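You operate a simulated robot arm through the tools that you are given. There is no shell and no other tool. Be economical: measure what you need, move in short steps, check, and stop when the job is done.

You are at the controls of a simulated robot arm. One attempt, no reset.

TASK
Run the belt, track it to 0 mm with the blue wheel, then stop it.
Fine: draw the side guide back first; start and stop with the keys on the ledge; leave the crank and the orange lever. The carriage stays on its prop.

The check looks at the end state, three seconds after you hand in, the way a careful person would. Anything else that was tipped, shoved, dropped, spilled or broken makes it a failure.

THE ROBOT
A 7-joint arm with a two-finger parallel gripper, fixed in place. Base frame: the origin is at the foot of the arm, x ahead of it, y to its left, z up. Lengths are in m, angles in rad, forces in N, time in s.
With the tool pointing down near the work surface it reaches from about 0.22 to 0.68 m from the base axis. Its first joint turns from -1.152 to 1.152 rad. Payload 2.4 kg.
The tool frame sits at the grasp point between the pads (the TCP): z along the fingers, y along the line on which they close. The tips reach 0.03 m beyond it. The gripper opens to 0.094 m. The fingers are 0.028 m wide and 0.01 m thick; the gripper's body (0.05 by 0.096 m) begins 0.055 m behind the TCP.
Orientation is that of the tool frame in the base frame, as [roll, pitch, yaw] about the fixed x, y, z axes, in that order (R = Rz(yaw) Ry(pitch) Rx(roll)). With the fingers straight down and closing along the base's y, the tool's x points along the base's -x, its y along +y and its z along -z.

THE INTERFACE
- The arm moves only by the tool nudge_tool. Its argument "increments" is a list of rows, each a list of 7 numbers: the turn, a rotation vector about the tool's x, y, z in rad, then the shift along the tool's x, y, z in m, then the gripper command, from -1 (shut) to 1 (fully open), values between in proportion. In form: [[wx, wy, wz, dx, dy, dz, fingers], ...]. A call has 1 to 10 rows; each row shifts and turns the commanded pose from where the row before left it, along the tool's axes as they then stand. Each row takes 0.2 s and may step no farther than 0.05 m and 0.15 rad from the row before; otherwise, or with a gripper value out of range, the whole call is refused. Where a pose cannot be reached the arm comes as near as it can. A force on the tool above 50 N (or 10 N above the force at the start of the call, whichever is more), or a blocked arm, ends the call early, and 0.2 s more pass. Each finger travels about 0.153 m/s and halts on what it meets, pressing with about 29 N; the grip force reading is that of the motor and also rises with nothing between the fingers. The clock runs only during rows and for 0.2 s after the last one: add rows that do not move to give the fingers time. The reply holds the time, the measured pose of the TCP, the force on the tool along the base axes, the opening and the grip force, in the units named above and with some noise.
- Cameras (640 x 400 px; columns grow to the right, rows downward): "scene" is fixed at [0.0468, 0.4775, 1.4288]; the picture's right is [-0.71, -0.70, 0.00], its down [-0.41, 0.41, -0.81] and it looks along [0.57, -0.58, -0.58] (base axes); focal length 325 px, centre (320, 200). "wrist" rides on the gripper at [-0.037, 0, -0.058] in the tool frame; the picture's right is [0.00, -1.00, 0.00], its down [0.97, 0.00, -0.24] and it looks along [0.24, 0.00, 0.97] (tool axes); focal length 218 px, centre (320, 200). There is no depth. A picture from a camera that has moved, and an enlarged one, comes with that camera's place and axes in the base frame and with its lens. The place of the scene camera against the robot may be out by one fixed shift of up to 0.018 m in any direction.
- capture(camera): a new picture of that camera. It takes no simulated time.
- enlarge(camera, box): a new picture of the part [left, top, right, bottom] of that camera's present view, enlarged. It takes no simulated time.
- job_done(): hands the job in; it is judged then, once.

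Go step by step. Nothing tells you positions but the pictures and the camera data: compare them with the known pose of the tool, close in by small moves and look again before you grip or let go. The budget is 120 turns and 84 pictures, counting those below and the enlarged ones. Unless the task says otherwise, let go and move clear before handing in, and close with one line.

The tools are called after "Emit:" as a command line: name --pt "numbers of a row" for each row, then --argument value for the rest, lists and objects as JSON in quotes. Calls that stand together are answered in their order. nudge_tool: Moves the arm, as the interface text tells. Its arguments: {"type":"object","properties":{"increments":{"type":"array","items":{"type":"array","items":{"type":"number"}}}},"required":["increments"]} The other tools are called the same way: capture (camera) takes a picture; enlarge (camera, box) takes an enlarged picture of a part of a camera's view; job_done () hands the job in.

At the start:

```text
t: 0.0
ee_pos: [0.3174, -0.0435, 1.1326]
tcp_rot: [3.141, 0.001, 3.141]
contact_force: [0.4, 0.1, 1.3]
opening: 0.0943
finger_force: 0.1
```

scene: 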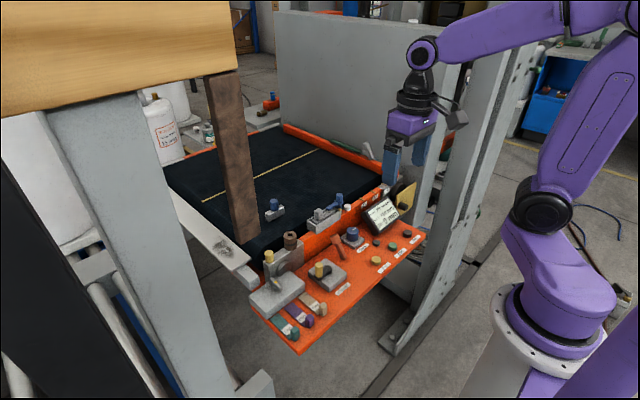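
wrist: 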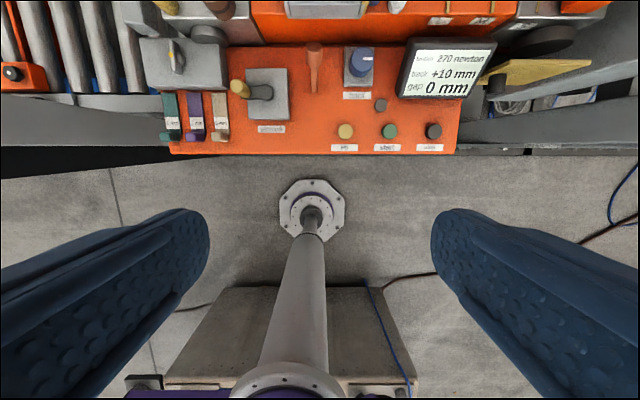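

I see an orange ledge with keys, a blue wheel, a display (tension 270, track +10 mm, gap 0 mm), and the belt behind it. I'll look closer to read the labels.

Emit:
enlarge --camera "wrist" --box '[130, 0, 370, 150]'

Emit:
enlarge --camera "wrist" --box '[300, 0, 540, 160]'

Emit:
enlarge --camera "scene" --box '[230, 170, 450, 360]'

```text
2.67 times, centred on (250, 75) of wrist
camera zoom: at [0.3555, -0.0439, 1.1896], right [0.0, -1.0, 0.0], down [-0.97, 0.0, 0.24], along [-0.24, 0.0, -0.97], focal length 582 px, centre (507, 533)
```

zoom: 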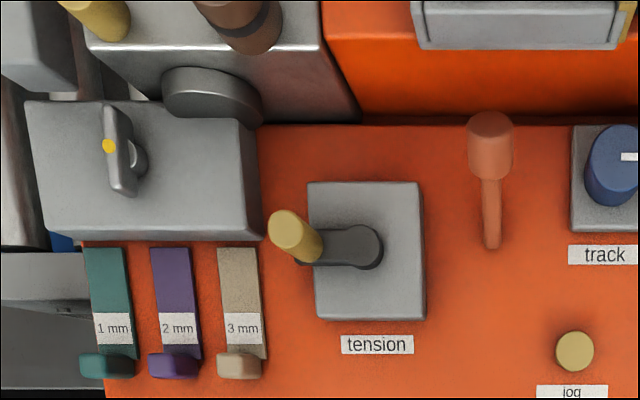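

```text
2.50 times, centred on (420, 80) of wrist
camera zoom: at [0.3555, -0.0439, 1.1896], right [0.0, -1.0, 0.0], down [-0.97, 0.0, 0.24], along [-0.24, 0.0, -0.97], focal length 546 px, centre (70, 500)
```

zoom: 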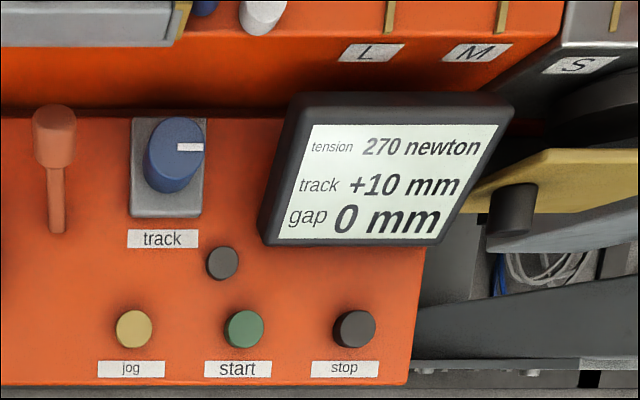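

```text
2.11 times, centred on (340, 265) of scene
camera zoom: at [0.0468, 0.4775, 1.4288], right [-0.71, -0.7, 0.0], down [-0.41, 0.41, -0.81], along [0.57, -0.58, -0.58], focal length 685 px, centre (278, 63)
```

zoom: 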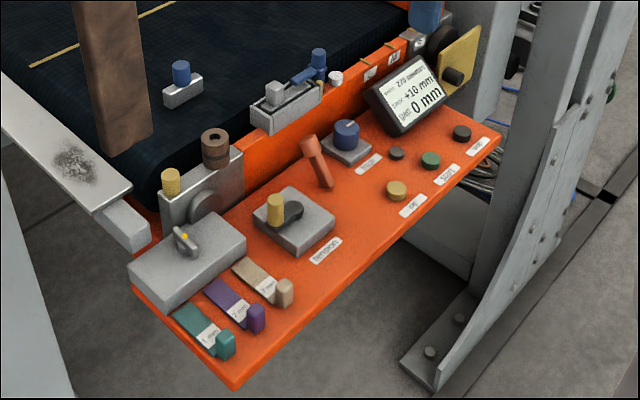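

The side guide must be among the parts at the belt edge. I'll move forward at height to look at them from above.

Emit:
nudge_tool --pt "0 0 0 -0.04 0 0 1" --pt "0 0 0 -0.04 0 0 1" --pt "0 0 0 -0.04 -0.01 0 1" --pt "0 0 0 -0.04 -0.01 0 1" --pt "0 0 0 -0.03 -0.01 0 1"

Emit:
capture --camera "wrist"

Emit:
capture --camera "scene"

```text
t: 1.2
ee_pos: [0.5095, -0.0731, 1.1327]
tcp_rot: [-3.141, 0.0, 3.14]
contact_force: [0.2, -0.4, -0.6]
opening: 0.0939
finger_force: 0.0
```

```text
78 pictures are left
camera wrist: at [0.5465, -0.0736, 1.1892], right [0.0, -1.0, 0.0], down [-0.97, 0.0, 0.24], along [-0.24, 0.0, -0.97], focal length 218 px, centre (320, 200)
```

wrist: 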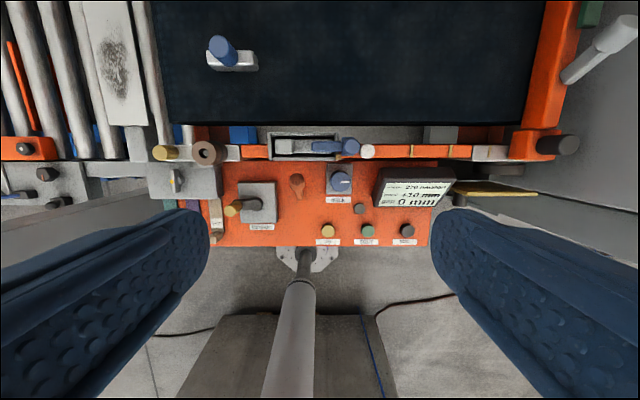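

```text
77 pictures are left
```

scene: 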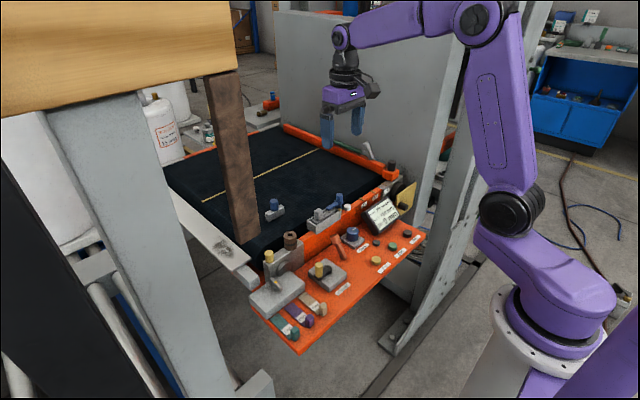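

The guide looks like the grey block with a blue knob on the belt, and the slide with a blue lever is near the rail. I'll zoom in on both, and on the prop.

Emit:
enlarge --camera "wrist" --box '[150, 20, 390, 170]'

Emit:
enlarge --camera "scene" --box '[240, 180, 360, 255]'

Emit:
enlarge --camera "scene" --box '[140, 60, 300, 260]'

```text
2.67 times, centred on (270, 95) of wrist
camera zoom: at [0.5465, -0.0736, 1.1892], right [0.0, -1.0, 0.0], down [-0.97, 0.0, 0.24], along [-0.24, 0.0, -0.97], focal length 582 px, centre (453, 480)
```

zoom: 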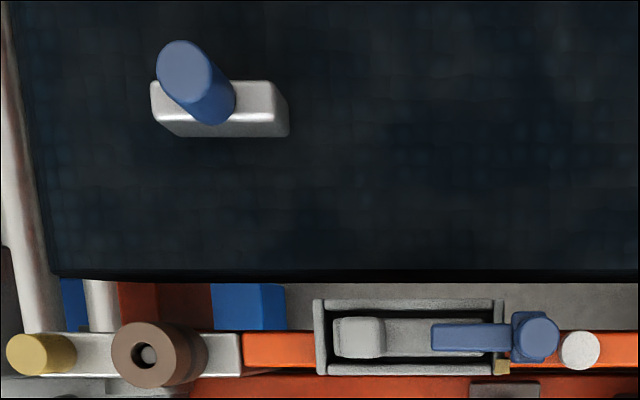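

```text
5.33 times, centred on (300, 218) of scene
camera zoom: at [0.0468, 0.4776, 1.4288], right [-0.71, -0.7, 0.0], down [-0.41, 0.41, -0.81], along [0.57, -0.58, -0.58], focal length 1735 px, centre (427, 107)
```

zoom: 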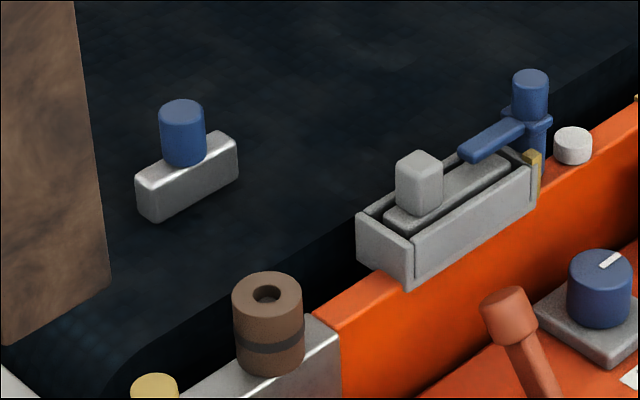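

```text
2.00 times, centred on (220, 160) of scene
camera zoom: at [0.0468, 0.4776, 1.4288], right [-0.71, -0.7, 0.0], down [-0.41, 0.41, -0.81], along [0.57, -0.58, -0.58], focal length 651 px, centre (520, 280)
```

zoom: 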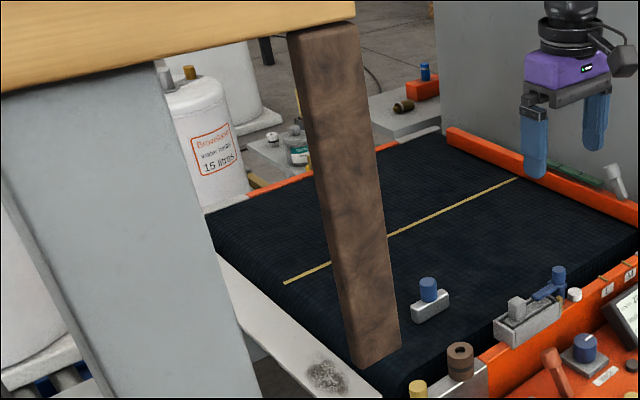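

The brown post is in the foreground, away from the work. I'll take a closer look at the knobbed bar and the slide from lower down.

Emit:
nudge_tool --pt "0 0 0 -0.03 0.02 0.03 1" --pt "0 0 0 -0.03 0.02 0.04 1" --pt "0 0 0 -0.03 0.01 0.03 1" --pt "0 0 0 0 0 0 1"

Emit:
capture --camera "wrist"

```text
refused: row 2 steps farther than a row can; nothing moved
```

```text
73 pictures are left
camera wrist: at [0.5465, -0.0736, 1.1892], right [0.0, -1.0, 0.0], down [-0.97, 0.0, 0.24], along [-0.24, 0.0, -0.97], focal length 218 px, centre (320, 200)
```

wrist: 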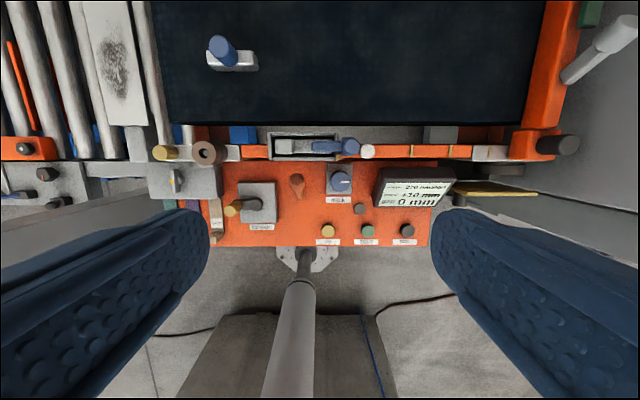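

The step limit applies to the combined move, so I'll use shorter rows.

Emit:
nudge_tool --pt "0 0 0 -0.03 0.02 0.02 1" --pt "0 0 0 -0.03 0.02 0.02 1" --pt "0 0 0 -0.03 0.01 0.03 1" --pt "0 0 0 0 0 0.03 1"

Emit:
capture --camera "wrist"

```text
t: 2.2
ee_pos: [0.5974, -0.0258, 1.031]
tcp_rot: [-3.141, 0.002, 3.14]
contact_force: [-0.7, 0.0, 0.3]
opening: 0.0941
finger_force: 0.0
```

```text
72 pictures are left
camera wrist: at [0.6353, -0.0245, 1.0887], right [0.0, -1.0, 0.0], down [-0.97, 0.0, 0.24], along [-0.24, 0.0, -0.97], focal length 218 px, centre (320, 200)
```

wrist: 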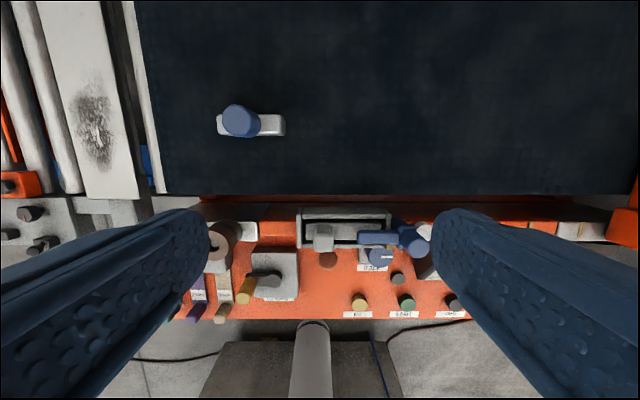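

Emit:
enlarge --camera "wrist" --box '[130, 80, 370, 230]'

Emit:
enlarge --camera "wrist" --box '[280, 190, 440, 290]'

```text
2.67 times, centred on (250, 155) of wrist
camera zoom: at [0.6353, -0.0245, 1.0887], right [0.0, -1.0, 0.0], down [-0.97, 0.0, 0.24], along [-0.24, 0.0, -0.97], focal length 582 px, centre (507, 320)
```

zoom: 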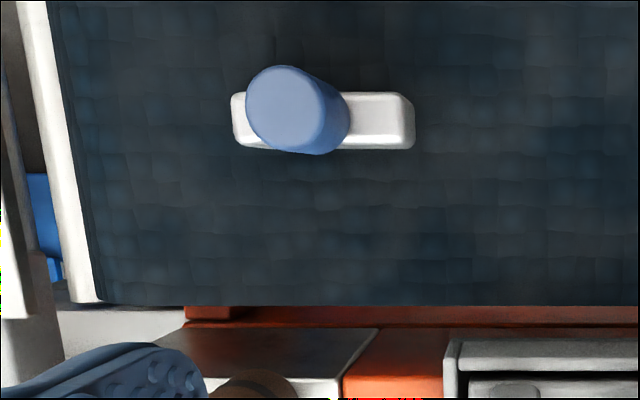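

```text
4.00 times, centred on (360, 240) of wrist
camera zoom: at [0.6353, -0.0245, 1.0887], right [0.0, -1.0, 0.0], down [-0.97, 0.0, 0.24], along [-0.24, 0.0, -0.97], focal length 873 px, centre (160, 40)
```

zoom: 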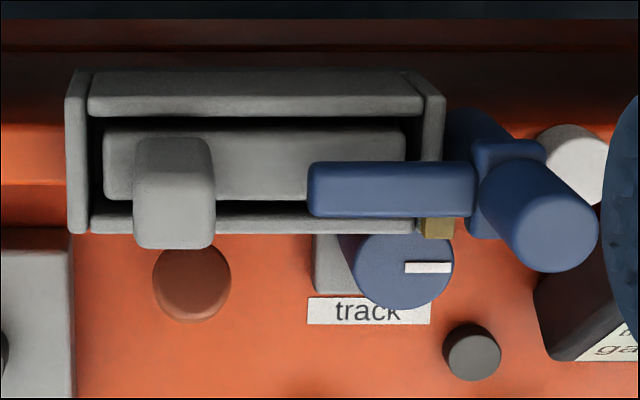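

The knobbed bar is at about (0.657, 0.042), with its knob top at z ≈ 0.908. I'll back off and tilt the camera for an oblique view that shows how it's mounted.

Emit:
nudge_tool --pt "0 0 0 0.045 0 0 1" --pt "0 0 0 0.045 0 0 1" --pt "0 0 0 0.045 0 0 1" --pt "0 -0.15 0 0 0 0 1" --pt "0 -0.15 0 0 0 0 1" --pt "0 -0.15 0 0 0 0 1" --pt "0 -0.15 0 0 0 0 1" --pt "0 -0.15 0 0 0 0 1" --pt "0 -0.15 0 0 0 0 1" --pt "0 -0.15 0 0 0 0 1"

Emit:
capture --camera "wrist"

```text
t: 4.4
ee_pos: [0.462, -0.0267, 1.0335]
tcp_rot: [3.141, 1.052, 3.136]
contact_force: [-0.2, -0.4, 0.3]
opening: 0.094
finger_force: 0.2
```

```text
69 pictures are left
camera wrist: at [0.4313, -0.026, 1.0928], right [-0.01, -1.0, 0.0], down [-0.69, 0.0, -0.72], along [0.72, 0.0, -0.69], focal length 218 px, centre (320, 200)
```

wrist: 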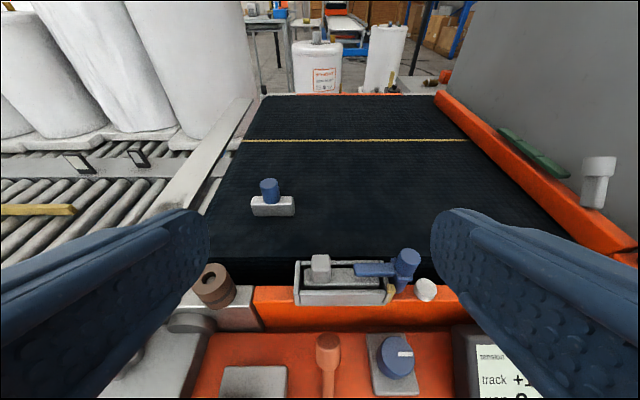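

Emit:
enlarge --camera "wrist" --box '[200, 160, 440, 310]'

Emit:
enlarge --camera "wrist" --box '[280, 235, 450, 340]'

```text
2.67 times, centred on (320, 235) of wrist
camera zoom: at [0.4313, -0.026, 1.0928], right [-0.01, -1.0, 0.0], down [-0.69, 0.0, -0.72], along [0.72, 0.0, -0.69], focal length 582 px, centre (320, 107)
```

zoom: 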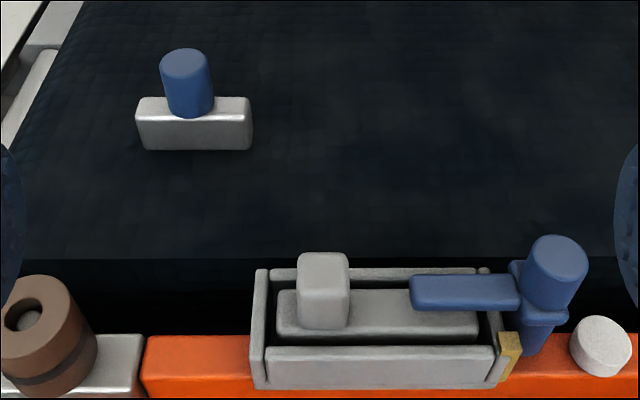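

```text
3.76 times, centred on (365, 288) of wrist
camera zoom: at [0.4313, -0.026, 1.0928], right [-0.01, -1.0, 0.0], down [-0.69, 0.0, -0.72], along [0.72, 0.0, -0.69], focal length 822 px, centre (151, -129)
```

zoom: 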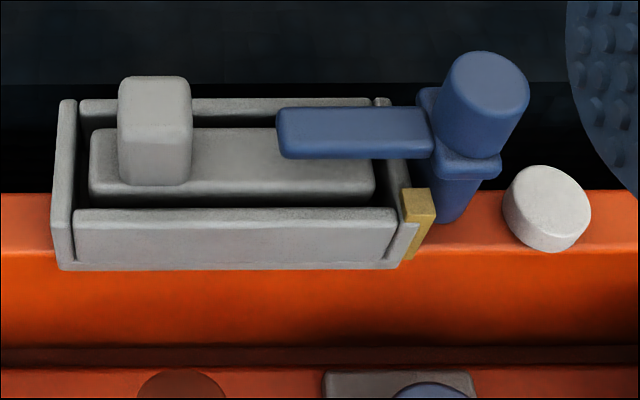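

The bar sits right on the belt. I'll pan right to see the rest of the rail (the L/M/S scale, the levers) before choosing which part is the side guide.

Emit:
nudge_tool --pt "0 0 0 0 -0.045 0 1" --pt "0 0 0 0 -0.045 0 1" --pt "0 0 0 0 -0.045 0 1"

Emit:
capture --camera "wrist"

Emit:
enlarge --camera "wrist" --box '[210, 220, 450, 370]'

```text
t: 5.2
ee_pos: [0.465, -0.1586, 1.0321]
tcp_rot: [-3.142, 1.049, 3.14]
contact_force: [-0.6, -0.7, 0.5]
opening: 0.094
finger_force: 0.1
```

```text
66 pictures are left
camera wrist: at [0.4329, -0.1582, 1.0932], right [0.0, -1.0, 0.0], down [-0.69, 0.0, -0.72], along [0.72, 0.0, -0.69], focal length 218 px, centre (320, 200)
```

wrist: 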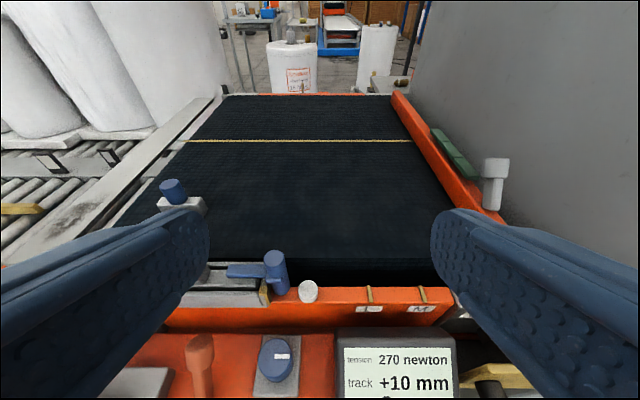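

```text
2.67 times, centred on (330, 295) of wrist
camera zoom: at [0.4329, -0.1582, 1.0932], right [0.0, -1.0, 0.0], down [-0.69, 0.0, -0.72], along [0.72, 0.0, -0.69], focal length 582 px, centre (293, -53)
```

zoom: 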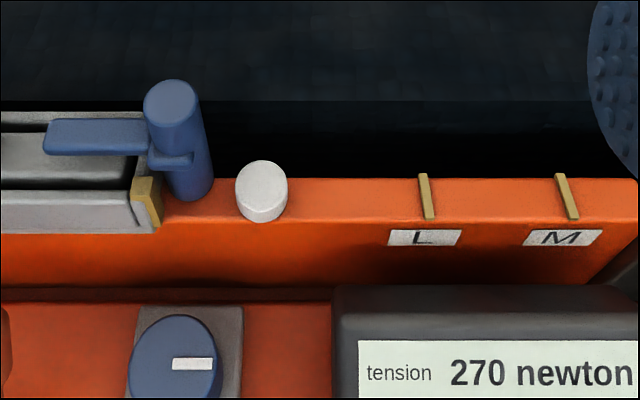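

The L/M/S marks belong to the rail slide. The belt runs along y (the yellow line is its centreline), so the bar with the blue knob, lying along y by the near side, should be the side guide. I'll straighten the tool and go over the knob.

Emit:
nudge_tool --pt "0 0.15 0 0 0 0 1" --pt "0 0.15 0 0 0 0 1" --pt "0 0.15 0 0 0 0 1" --pt "0 0.15 0 0 0 0 1" --pt "0 0.15 0 0 0 0 1" --pt "0 0.15 0 0 0 0 1" --pt "0 0.15 0 0 0 0 1" --pt "0 0 0 -0.03 0.035 0 1" --pt "0 0 0 -0.03 0.035 0 1" --pt "0 0 0 -0.03 0.035 0 1"

Emit:
nudge_tool --pt "0 0 0 -0.03 0.035 0 1" --pt "0 0 0 -0.035 0.03 0 1" --pt "0 0 0 -0.035 0.03 0 1" --pt "0 0 0 0 0 0.035 1" --pt "0 0 0 0 0 0 1"

Emit:
capture --camera "wrist"

Emit:
capture --camera "scene"

```text
t: 7.4
ee_pos: [0.4654, -0.1037, 1.041]
tcp_rot: [3.117, 0.284, -3.13]
contact_force: [0.1, 0.3, -0.3]
opening: 0.094
finger_force: 0.1
out of reach, approached as far as the arm can: row 3, 4, 7, 8, 9, 10
```

```text
t: 8.6
ee_pos: [0.4714, -0.0968, 1.0092]
tcp_rot: [3.117, 0.278, -3.131]
contact_force: [-0.3, -0.6, -0.5]
opening: 0.094
finger_force: 0.0
out of reach, approached as far as the arm can: row 1, 2, 3
```

```text
64 pictures are left
camera wrist: at [0.4909, -0.098, 1.073], right [0.02, -1.0, -0.02], down [-1.0, -0.02, -0.04], along [0.04, 0.02, -1.0], focal length 218 px, centre (320, 200)
```

wrist: 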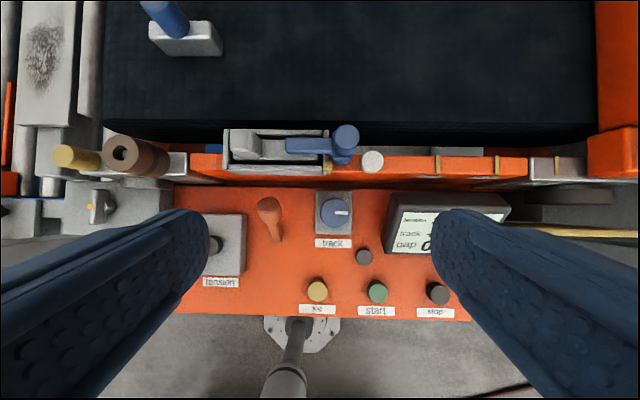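

```text
63 pictures are left
```

scene: 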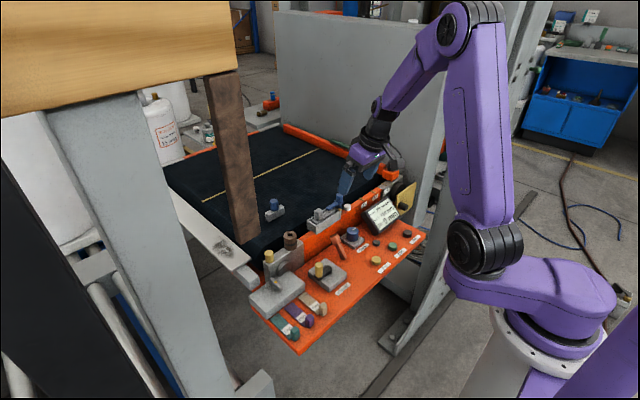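

The arm ran into a limit while straightening. I'll raise it a bit and see where the command stands.

Emit:
nudge_tool --pt "0 0 0 0 0 -0.03 1" --pt "0 0 0 0 0 -0.03 1" --pt "0 0 0 0 0 0 1"

```text
t: 9.4
ee_pos: [0.4369, -0.1071, 1.0636]
tcp_rot: [3.115, 0.282, -3.13]
contact_force: [-0.6, -0.7, 0.7]
opening: 0.0941
finger_force: 0.2
out of reach, approached as far as the arm can: row 2
```

Emit:
nudge_tool --pt "0 0.1 0 0 0 0 1" --pt "0 0.1 0 0 0 0 1" --pt "0 0.05 0 0 0 0 1" --pt "0 0 0 0 0 0 1"

```text
t: 10.4
ee_pos: [0.4376, -0.1064, 1.0627]
tcp_rot: [3.115, 0.282, -3.13]
contact_force: [0.5, 0.3, -0.4]
opening: 0.0942
finger_force: 0.0
out of reach, approached as far as the arm can: row 1, 2
```

Emit:
nudge_tool --pt "0 -0.1 0 0 0 0 1" --pt "0 -0.1 0 0 0 0 1" --pt "0 0 0 0 0.03 0 1" --pt "0 0 0 0 0.03 0 1" --pt "0 0 0 0 0.03 0 1"

Emit:
nudge_tool --pt "0 0.1 0 0 0 0 1" --pt "0 0.1 0 0 0 0 1" --pt "0 0.1 0 0 0 0 1" --pt "0 0 0 0 0 0 1"

Emit:
capture --camera "scene"

```text
t: 11.6
ee_pos: [0.4354, -0.016, 1.0654]
tcp_rot: [3.112, 0.434, -3.134]
contact_force: [1.0, 0.8, -0.5]
opening: 0.0942
finger_force: 0.1
```

```text
t: 12.6
ee_pos: [0.4361, -0.0163, 1.064]
tcp_rot: [3.115, 0.335, -3.131]
contact_force: [-1.1, 0.4, -0.1]
opening: 0.094
finger_force: 0.1
out of reach, approached as far as the arm can: row 2, 3
```

```text
62 pictures are left
```

scene: 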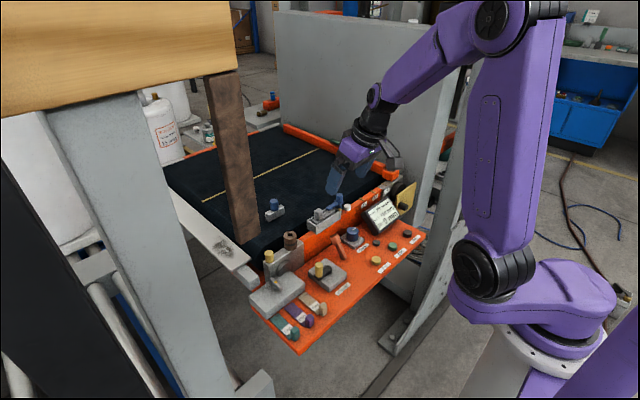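

Emit:
nudge_tool --pt "0 -0.1 0 0 0 0 1" --pt "0 0 0 -0.04 0 0 1" --pt "0 0 0 -0.04 0 0 1" --pt "0 0 0 -0.04 0 0 1" --pt "0 0 0 0 0 0 1"

Emit:
nudge_tool --pt "0 0.1 0 0 0 0 1" --pt "0 0.1 0 0 0 0 1" --pt "0 0.1 0 0 0 0 1" --pt "0 0 0 0 0 0 1"

```text
t: 13.8
ee_pos: [0.5245, -0.0329, 1.1095]
tcp_rot: [3.11, 0.435, -3.134]
contact_force: [0.2, -0.4, -0.6]
opening: 0.0938
finger_force: 0.0
out of reach, approached as far as the arm can: row 4
```

```text
t: 14.8
ee_pos: [0.5243, -0.0323, 1.1096]
tcp_rot: [3.112, 0.435, -3.135]
contact_force: [-0.3, 0.5, -0.1]
opening: 0.094
finger_force: 0.1
out of reach, approached as far as the arm can: row 1, 2, 3
```

Emit:
nudge_tool --pt "0 0 0 0.04 0 0 1" --pt "0 0 0 0.04 0 0 1" --pt "0 0 0 0.04 0 0 1" --pt "0 0 0 0.04 0 -0.01 1" --pt "0 0 0 0.04 0 -0.02 1" --pt "0 0 0 0 0 0 1"

Emit:
nudge_tool --pt "0 0.1 0 0 0 0 1" --pt "0 0.1 0 0 0 0 1" --pt "0 0.1 0 0 0 0 1" --pt "0 0.1 0 0 0 0 1" --pt "0 0 0 0 0 0 1"

Emit:
capture --camera "scene"

```text
t: 16.2
ee_pos: [0.3293, -0.0359, 1.0514]
tcp_rot: [3.11, 0.434, -3.134]
contact_force: [-0.1, 0.0, 0.2]
opening: 0.0942
finger_force: 0.0
```

```text
t: 17.4
ee_pos: [0.3301, -0.0356, 1.0516]
tcp_rot: [3.109, 0.238, -3.127]
contact_force: [0.1, 0.7, 0.2]
opening: 0.0941
finger_force: 0.1
out of reach, approached as far as the arm can: row 3, 4
```

```text
61 pictures are left
```

scene: 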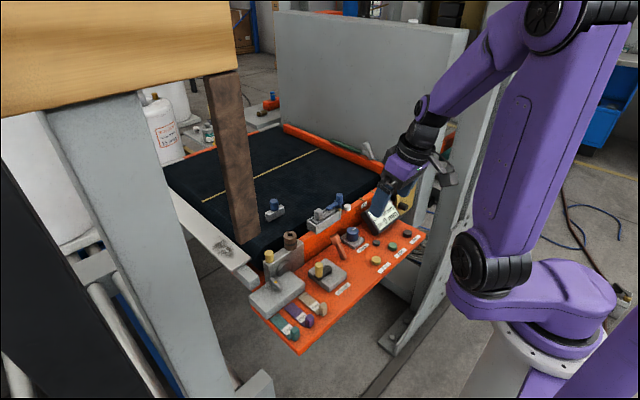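

The arm's redundancy has wound to a limit. I'll try relieving it by turning about other axes.

Emit:
nudge_tool --pt "0 0 0.15 0 0 0 1" --pt "0 0 0.15 0 0 0 1" --pt "0 0.1 0 0 0 0 1" --pt "0 0.1 0 0 0 0 1" --pt "0 0 0 0 0 0 1"

Emit:
nudge_tool --pt "0 0 -0.15 0 0 0 1" --pt "0 0 -0.15 0 0 0 1" --pt "0 0 -0.15 0 0 0 1" --pt "0 0 -0.15 0 0 0 1" --pt "0 0.1 0 0 0 0 1" --pt "0 0.1 0 0 0 0 1" --pt "0 0 0 0 0 0 1"

```text
t: 18.6
ee_pos: [0.3317, -0.0346, 1.0532]
tcp_rot: [3.039, 0.22, 2.849]
contact_force: [0.6, -0.5, 1.3]
opening: 0.094
finger_force: 0.0
out of reach, approached as far as the arm can: row 3, 4
```

```text
t: 20.2
ee_pos: [0.3314, -0.0345, 1.0524]
tcp_rot: [-3.099, 0.239, -2.82]
contact_force: [-0.1, 0.1, 0.1]
opening: 0.0941
finger_force: 0.1
out of reach, approached as far as the arm can: row 5, 6
```

Emit:
nudge_tool --pt "0 0 0.15 0 0 -0.03 1" --pt "0 0 0.15 0 0 -0.03 1" --pt "0 0 0 0 0 -0.045 1" --pt "0 0 0 0 0 -0.045 1" --pt "0 0 0 0 0 -0.045 1" --pt "0 0.1 0 0 0 0 1" --pt "0 0.1 0 0 0 0 1" --pt "0 0 0 0 0 0 1"

Emit:
capture --camera "scene"

```text
t: 22.0
ee_pos: [0.2596, -0.0856, 1.1057]
tcp_rot: [3.108, 0.246, -3.128]
contact_force: [-0.1, 0.7, -0.1]
opening: 0.0944
finger_force: 0.0
out of reach, approached as far as the arm can: row 1, 2, 3, 4, 5, 6, 7
```

```text
60 pictures are left
```

scene: 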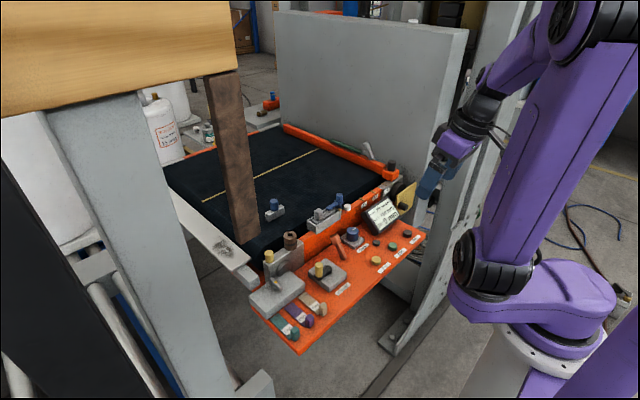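

The arm has folded into a poor posture. I'll tilt forward again and rise high, so that it unfolds.

Emit:
nudge_tool --pt "0 -0.15 0 0 0 0 1" --pt "0 -0.15 0 0 0 0 1" --pt "0 -0.15 0 0 0 0 1" --pt "0 -0.15 0 0 0 0 1" --pt "0 -0.15 0 0 0 0 1" --pt "0 0 0 -0.04 0 0 1" --pt "0 0 0 -0.04 0 0 1" --pt "0 0 0 -0.04 0 0 1" --pt "0 0 0 -0.04 0 0 1" --pt "0 0 0 -0.04 0 0 1"

Emit:
capture --camera "scene"

```text
t: 24.2
ee_pos: [0.3773, -0.0985, 1.2787]
tcp_rot: [3.079, 0.997, 3.11]
contact_force: [0.5, -0.6, -0.5]
opening: 0.0939
finger_force: 0.1
out of reach, approached as far as the arm can: row 5
```

```text
59 pictures are left
```

scene: 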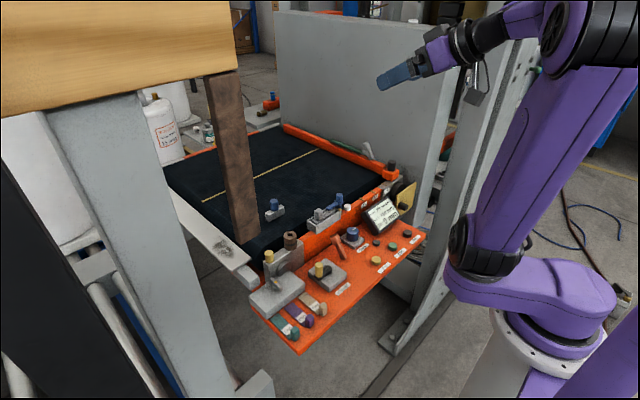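

The elbow has swung sideways and the first joint is at its limit. I'll draw the tool toward −y at height and see if the elbow follows.

Emit:
nudge_tool --pt "0 0 0 0 -0.04 0 1" --pt "0 0 0 0 -0.04 0 1" --pt "0 0 0 0 -0.04 0 1" --pt "0 0 0 0 -0.04 0 1" --pt "0 0 0 0 0 0 1"

Emit:
capture --camera "scene"

```text
t: 25.4
ee_pos: [0.3838, -0.2576, 1.2726]
tcp_rot: [3.081, 0.996, 3.112]
contact_force: [1.1, 0.4, -0.1]
opening: 0.0942
finger_force: 0.0
```

```text
58 pictures are left
```

scene: 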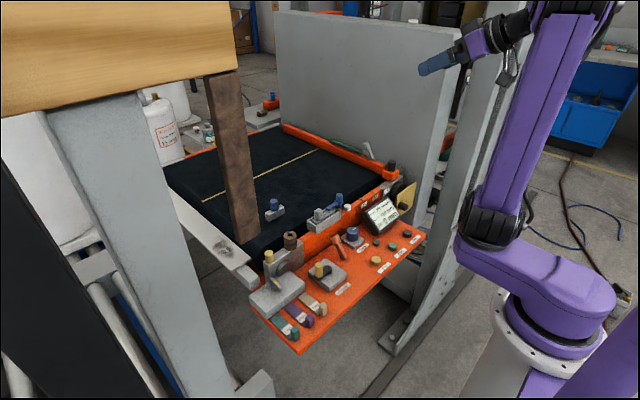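

Emit:
nudge_tool --pt "0 0.1 0 0 0 0 1" --pt "0 0.1 0 0 0 0 1" --pt "0 0.1 0 0 0 0 1" --pt "0 0.1 0 0 0 0 1" --pt "0 0.1 0 0 0 0 1" --pt "0 0.1 0 0 0 0 1" --pt "0 0.1 0 0 0 0 1" --pt "0 0.1 0 0 0 0 1" --pt "0 0.1 0 0 0 0 1"

Emit:
capture --camera "scene"

```text
t: 27.4
ee_pos: [0.4092, -0.2651, 1.294]
tcp_rot: [3.079, 0.292, -3.129]
contact_force: [-0.1, -0.5, 0.5]
opening: 0.094
finger_force: 0.1
out of reach, approached as far as the arm can: row 7, 8, 9
```

```text
57 pictures are left
```

scene: 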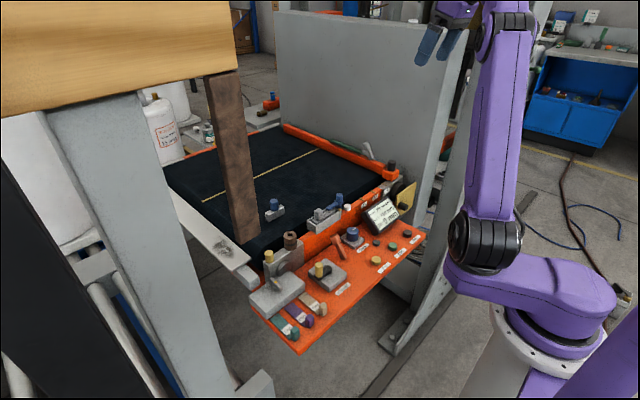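

Untilting drives the first joint one way; I'll try untilting with the tool yawed left instead, then turn the yaw back when vertical.

Emit:
nudge_tool --pt "0 -0.14 0 0 0.03 0 1" --pt "0 -0.14 0 0 0.03 0 1" --pt "0 -0.14 0 0 0.03 0 1" --pt "0 -0.14 0 0 0 0 1" --pt "0 -0.14 0 0 0 0 1" --pt "-0.118 0 -0.076 0 0 0 1" --pt "-0.118 0 -0.076 0 0 0 1" --pt "-0.118 0 -0.076 0 0 0 1" --pt "-0.118 0 -0.076 0 0 0 1" --pt "-0.118 0 -0.076 0 0 0 1"

Emit:
capture --camera "scene"

```text
t: 29.6
ee_pos: [0.4069, -0.1751, 1.2999]
tcp_rot: [3.05, 1.034, -2.48]
contact_force: [0.5, 0.7, -0.5]
opening: 0.0941
finger_force: 0.1
```

```text
56 pictures are left
```

scene: 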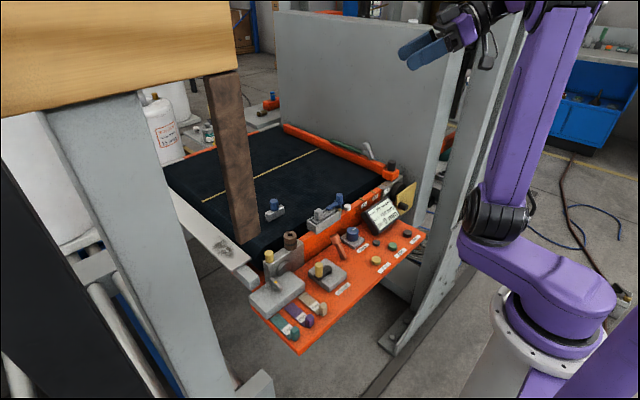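

Emit:
nudge_tool --pt "0 0.12 0 0 0 0 1" --pt "0 0.12 0 0 0 0 1" --pt "0 0.12 0 0 0 0 1" --pt "0 0.12 0 0 0 0 1" --pt "0 0.12 0 0 0 0 1" --pt "0 0.12 0 0 0 0 1" --pt "0 0.12 0 0 0 0 1" --pt "0 0.12 0 0 0 0 1" --pt "0 0.08 0 0 0 0 1"

Emit:
capture --camera "scene"

```text
t: 31.6
ee_pos: [0.4062, -0.1747, 1.3012]
tcp_rot: [3.093, 0.271, -2.419]
contact_force: [-0.1, 0.5, -0.1]
opening: 0.0938
finger_force: 0.0
out of reach, approached as far as the arm can: row 7, 8
```

```text
55 pictures are left
```

scene: 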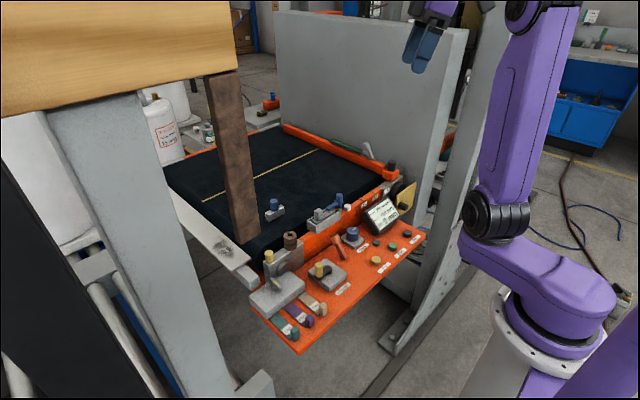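

Emit:
enlarge --camera "scene" --box '[380, 0, 640, 163]'

Emit:
nudge_tool --pt "0 0 0.13 0 0 0 1" --pt "0 0 0.13 0 0 0 1" --pt "0 0 0.13 0 0 0 1" --pt "0 0 0.13 0 0 0 1" --pt "0 0 0.13 0 0 0 1" --pt "0 0 0 0.03 0.03 0.02 1" --pt "0 0 0 0.03 0.03 0.03 1" --pt "0 0 0 0.0 0.03 0.03 1" --pt "0 0 0 0.0 0.02 0.04 1"

Emit:
nudge_tool --pt "0 0.1 0 0 0 0 1" --pt "0 0.1 0 0 0 0 1" --pt "0 0.1 0 0 0 0 1" --pt "0 0 0 0 0 0 1"

Emit:
enlarge --camera "scene" --box '[380, 0, 640, 400]'

```text
2.45 times, centred on (510, 82) of scene
camera zoom: at [0.0468, 0.4775, 1.4288], right [-0.71, -0.7, 0.0], down [-0.41, 0.41, -0.81], along [0.57, -0.58, -0.58], focal length 798 px, centre (-146, 491)
```

zoom: 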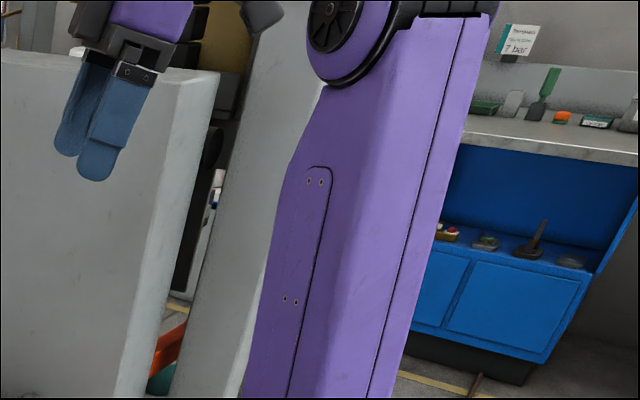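

```text
refused: row 7 steps farther than a row can; nothing moved
```

```text
t: 32.6
ee_pos: [0.4064, -0.1766, 1.3005]
tcp_rot: [3.093, 0.273, -2.418]
contact_force: [0.3, 0.3, 0.4]
opening: 0.0939
finger_force: 0.1
out of reach, approached as far as the arm can: row 1, 2, 3
```

```text
1.00 times, centred on (510, 200) of scene
camera zoom: at [0.0468, 0.4775, 1.4288], right [-0.71, -0.7, 0.0], down [-0.41, 0.41, -0.81], along [0.57, -0.58, -0.58], focal length 325 px, centre (130, 200)
```

zoom: 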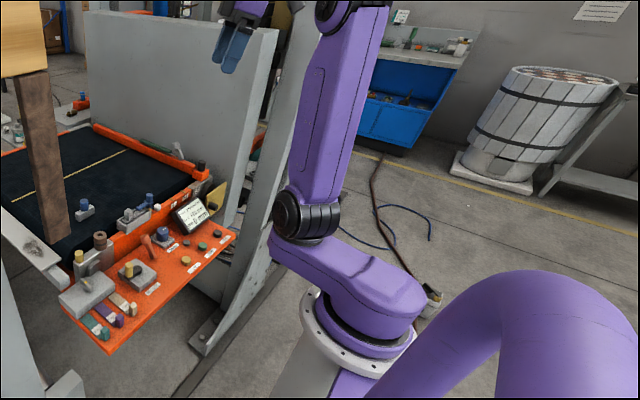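

I suspect the wrist flipped when the tool passed through alignment with the forearm. I'll retrace the original path in reverse: unyaw, descend to the old spot, tilt up, shift y back, then straighten.

Emit:
nudge_tool --pt "0 0 0.144 0 0 0 1" --pt "0 0 0.144 0 0 0 1" --pt "0 0 0.144 0 0 0 1" --pt "0 0 0.144 0 0 0 1" --pt "0 0 0.144 0 0 0.0 1" --pt "0 0 0 0 0 0.045 1" --pt "0 0 0 0 0 0.045 1" --pt "0 0 0 0 0 0.045 1" --pt "0 0 0 0 0 0.045 1" --pt "0 0 0 0 0 0.045 1"

Emit:
nudge_tool --pt "0 -0.13 0 0 0 0 1" --pt "0 -0.13 0 0 0 0 1" --pt "0 -0.13 0 0 0 0 1" --pt "0 -0.13 0 0 0 0 1" --pt "0 -0.13 0 0 0 0 1" --pt "0 -0.13 0 0 0 0 1" --pt "0 -0.05 0 0 0 0 1"

Emit:
capture --camera "scene"

```text
t: 34.8
ee_pos: [0.444, -0.1302, 1.0823]
tcp_rot: [2.924, 0.173, 3.132]
contact_force: [-0.4, 0.6, -0.2]
opening: 0.094
finger_force: 0.1
```

```text
t: 36.4
ee_pos: [0.4454, -0.127, 1.0836]
tcp_rot: [2.752, 0.972, 2.845]
contact_force: [0.0, -0.2, -0.4]
opening: 0.0939
finger_force: 0.0
```

```text
52 pictures are left
```

scene: 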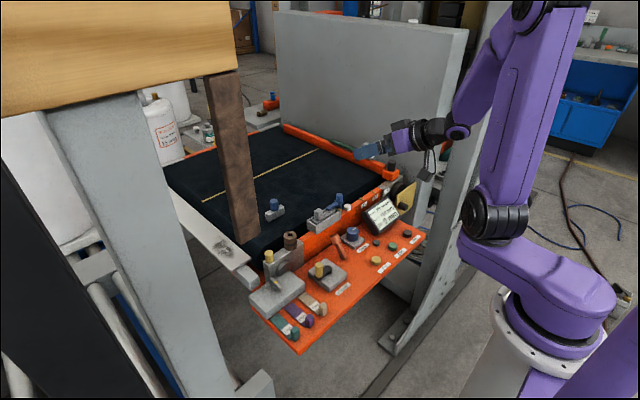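

The tool now sits above the forearm axis. I'll correct the roll/yaw drift, shift left, and then straighten.

Emit:
nudge_tool --pt "0 0 -0.127 0 0 0 1" --pt "0 0 -0.127 0 0 0 1" --pt "0.07 0 0.043 0 0 0 1" --pt "0.07 0 0.043 0 0 0 1" --pt "0 0 0 0 0.04 0 1" --pt "0 0 0 0 0.04 0 1" --pt "0 0 0 0 0.04 0 1" --pt "0 0 0 0 0 0 1"

```text
t: 38.2
ee_pos: [0.4437, -0.0071, 1.0836]
tcp_rot: [-3.14, 1.021, 3.141]
contact_force: [0.4, 0.4, 0.6]
opening: 0.094
finger_force: 0.1
```

Emit:
nudge_tool --pt "0 0.12 0 0 0 0 1" --pt "0 0.12 0 0 0 0 1" --pt "0 0.12 0 0 0 0 1" --pt "0 0.12 0 0 0 0 1" --pt "0 0.12 0 0 0 0 1" --pt "0 0.12 0 0 0 0 1" --pt "0 0.12 0 0 0 0 1" --pt "0 0.12 0 0 0 0 1" --pt "0 0.06 0 0 0 0 1"

Emit:
capture --camera "scene"

```text
t: 40.2
ee_pos: [0.442, -0.0074, 1.0806]
tcp_rot: [3.124, 0.384, -3.136]
contact_force: [-0.1, 0.5, -0.1]
opening: 0.0939
finger_force: 0.1
out of reach, approached as far as the arm can: row 3, 6, 7, 8, 9
```

```text
51 pictures are left
```

scene: 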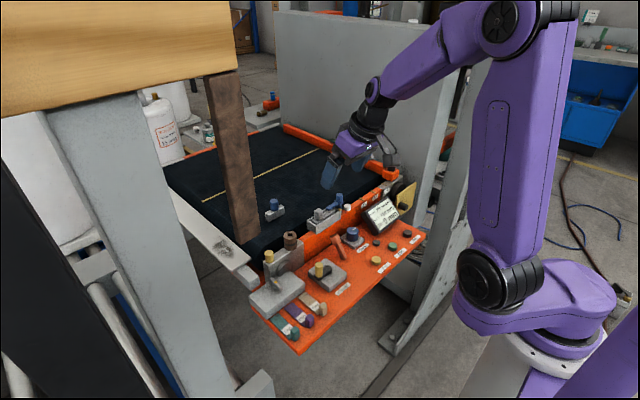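

At the high, yawed pose the first joint came back to its good side, and descending from there was fine. I'll repeat that route, and then level out without tilting up again.

Emit:
nudge_tool --pt "0 0 0 0 0 -0.045 1" --pt "0 0 0 0 0 -0.045 1" --pt "0 0 0 0 0 -0.045 1" --pt "0 0 0 0 0 -0.045 1" --pt "0 -0.12 0 0 -0.03 -0.03 1" --pt "0 -0.12 0 0 -0.04 0 1" --pt "0 -0.12 0 0 -0.04 0 1" --pt "0 -0.12 0 0 -0.04 0 1" --pt "0 -0.12 0 0 -0.03 0 1" --pt "0 0 0 0 0 0 1"

Emit:
nudge_tool --pt "-0.118 0 -0.076 0 0 0 1" --pt "-0.118 0 -0.076 0 0 0 1" --pt "-0.118 0 -0.076 0 0 0 1" --pt "-0.118 0 -0.076 0 0 0 1" --pt "-0.118 0 -0.076 0 0 0 1" --pt "0 0 0 0 0 0 1"

Emit:
capture --camera "scene"

```text
t: 42.4
ee_pos: [0.3475, -0.2179, 1.2565]
tcp_rot: [3.113, 0.985, 3.131]
contact_force: [0.0, 0.0, -0.1]
opening: 0.0945
finger_force: 0.1
out of reach, approached as far as the arm can: row 1, 2, 3, 4
```

```text
t: 43.8
ee_pos: [0.348, -0.2164, 1.256]
tcp_rot: [3.103, 0.999, -2.459]
contact_force: [-0.2, 0.0, 0.4]
opening: 0.0941
finger_force: 0.0
```

```text
50 pictures are left
```

scene: 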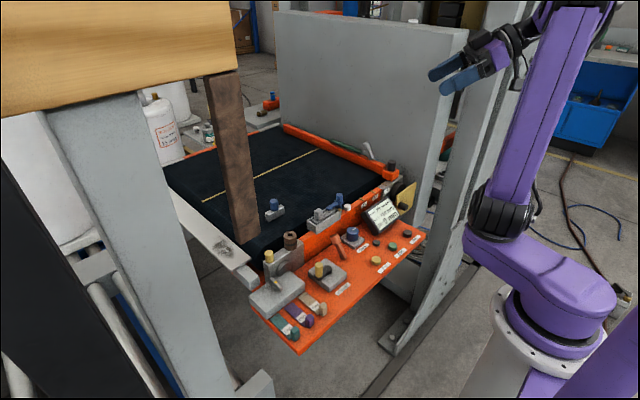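

Emit:
nudge_tool --pt "-0.118 0 -0.076 0 0 0 1" --pt "-0.118 0 -0.076 0 0 0 1" --pt "0 0.12 0 0 0 0 1" --pt "0 0.12 0 0 0 0 1" --pt "0 0.12 0 0 0 0 1" --pt "0 0.12 0 0 0 0 1" --pt "0 0.12 0 0 0 0 1" --pt "0 0 0 0 0 0 1"

Emit:
nudge_tool --pt "0 0.1 0 0 0 0 1" --pt "0 0.1 0 0 0 0 1" --pt "0 0.1 0 0 0 0 1" --pt "0 0.1 0 0 0 0 1" --pt "0 0 0 0 0 0 1"

Emit:
capture --camera "scene"

```text
t: 45.6
ee_pos: [0.348, -0.2174, 1.2562]
tcp_rot: [3.12, 0.402, -2.158]
contact_force: [-0.1, 0.2, 0.0]
opening: 0.094
finger_force: 0.1
```

```text
t: 46.8
ee_pos: [0.3484, -0.2155, 1.2558]
tcp_rot: [3.121, 0.305, -2.155]
contact_force: [0.5, 0.1, 0.3]
opening: 0.0937
finger_force: 0.0
out of reach, approached as far as the arm can: row 2, 3, 4
```

```text
49 pictures are left
```

scene: 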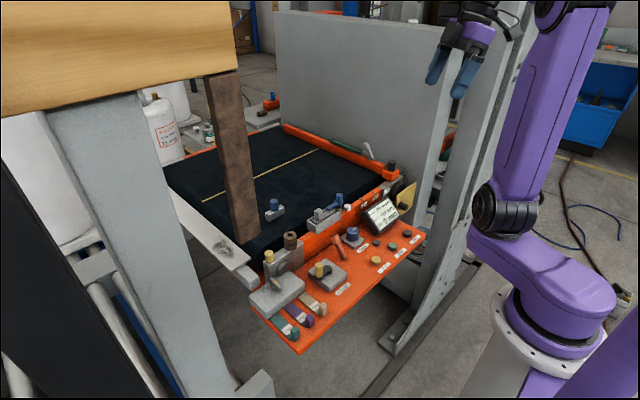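

Now I'll unyaw and descend.

Emit:
nudge_tool --pt "0 0 0 0 0 0.04 1" --pt "0 0 0 0 0 0.04 1" --pt "0 0 0 0 0 0.04 1" --pt "0 0 0.14 0 0 0 1" --pt "0 0 0.14 0 0 0 1" --pt "0 0 0.14 0 0 0 1" --pt "0 0 0.14 0 0 0 1" --pt "0 0 0.14 0 0 0 1" --pt "0 0 0.14 0 0 0 1" --pt "0 0 0.14 0 0 0 1"

Emit:
capture --camera "scene"

```text
t: 49.0
ee_pos: [0.3645, -0.1854, 1.1416]
tcp_rot: [2.878, 0.149, 3.128]
contact_force: [-0.4, 0.4, -0.9]
opening: 0.0938
finger_force: 0.2
```

```text
48 pictures are left
```

scene: 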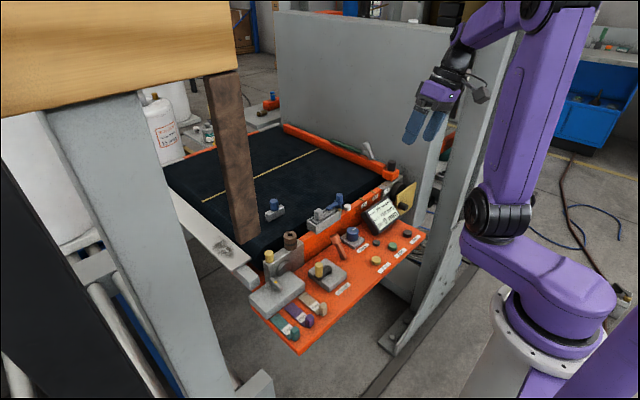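

Emit:
nudge_tool --pt "0.132 0 0 0 0 0 1" --pt "0.132 0 0 0 0 0 1" --pt "0 0.075 0 0 0 0 1" --pt "0 0.075 0 0 0 0 1" --pt "0 0 0 0 0 0 1"

Emit:
capture --camera "scene"

```text
t: 50.2
ee_pos: [0.3784, -0.1874, 1.1402]
tcp_rot: [2.895, 0.114, 3.141]
contact_force: [1.2, -0.5, -0.6]
opening: 0.0939
finger_force: 0.0
out of reach, approached as far as the arm can: row 1, 2, 3, 4
```

```text
47 pictures are left
```

scene: 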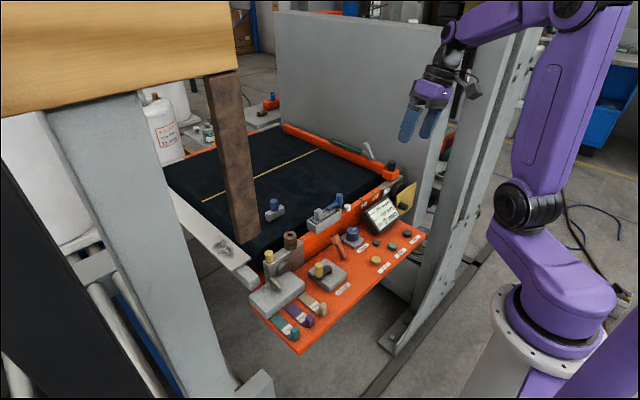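

Emit:
enlarge --camera "scene" --box '[380, -40, 600, 120]'

Emit:
nudge_tool --pt "0 0 0 0.03 0.02 0 1" --pt "0 0 0 0.03 0.02 0 1" --pt "0.1 0 0 0 0 0 1" --pt "0.1 0 0 0 0 0 1" --pt "0 0.06 0 0 0 0 1" --pt "0 0 0 0 0 0 1"

```text
refused: -40 is not a number from 0 to 400
```

```text
t: 51.6
ee_pos: [0.3187, -0.1485, 1.1419]
tcp_rot: [2.895, 0.115, 3.139]
contact_force: [-0.5, 1.0, 0.7]
opening: 0.0941
finger_force: 0.1
out of reach, approached as far as the arm can: row 3, 4, 5
```

The wrist is flipped: its bend is on the negative side of the forearm axis. To undo it I'll tilt well past alignment (tool horizontal), turn right, straighten while turned, then turn back.

Emit:
nudge_tool --pt "0 -0.14 0 -0.03 0 0 1" --pt "0 -0.14 0 -0.03 0 0.01 1" --pt "0.12 0 0 -0.03 0.02 0.01 1" --pt "0.125 0 0 -0.03 0.02 0.01 1" --pt "0 -0.14 0 -0.025 0 0.015 1" --pt "0 -0.14 0 -0.02 0 0.02 1" --pt "0 -0.14 0 0 0 0 1" --pt "0 -0.14 0 0 0 0 1" --pt "0 -0.14 0 0 0 0 1" --pt "0 0 0 0 0 0 1"

Emit:
capture --camera "scene"

```text
t: 53.8
ee_pos: [0.4974, -0.1123, 1.1455]
tcp_rot: [3.103, 1.086, 3.042]
contact_force: [-0.6, -0.1, 0.0]
opening: 0.0939
finger_force: 0.0
```

```text
46 pictures are left
```

scene: 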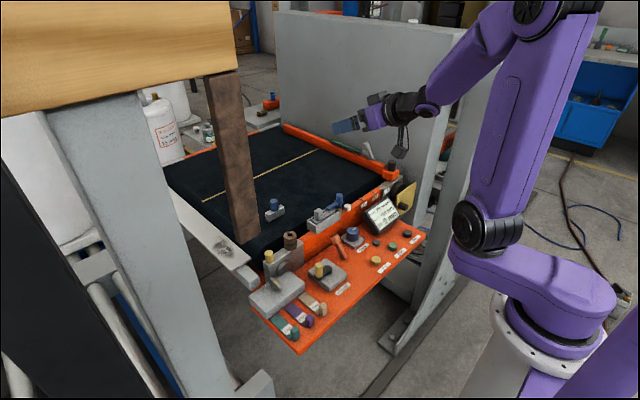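

Emit:
nudge_tool --pt "0 -0.14 0 0 0 0 1" --pt "0 -0.14 0 0 0 0 1" --pt "0 -0.14 0 0 0 0 1" --pt "0.14 0 0.01 0 0 0 1" --pt "0.14 0 0.01 0 0 0 1" --pt "0.14 0 0.01 0 0 0 1" --pt "0.14 0 0.01 0 0 0 1" --pt "0.14 0 0.01 0 0 0 1" --pt "0.14 0 0.01 0 0 0 1" --pt "0 0 0 0 0 0 1"

Emit:
capture --camera "scene"

```text
t: 56.0
ee_pos: [0.4974, -0.1125, 1.1454]
tcp_rot: [2.955, 1.49, 2.047]
contact_force: [-0.4, -0.2, -0.2]
opening: 0.0941
finger_force: 0.1
```

```text
45 pictures are left
```

scene: 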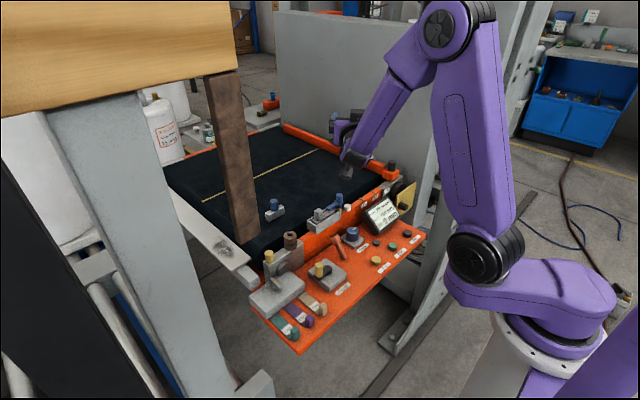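

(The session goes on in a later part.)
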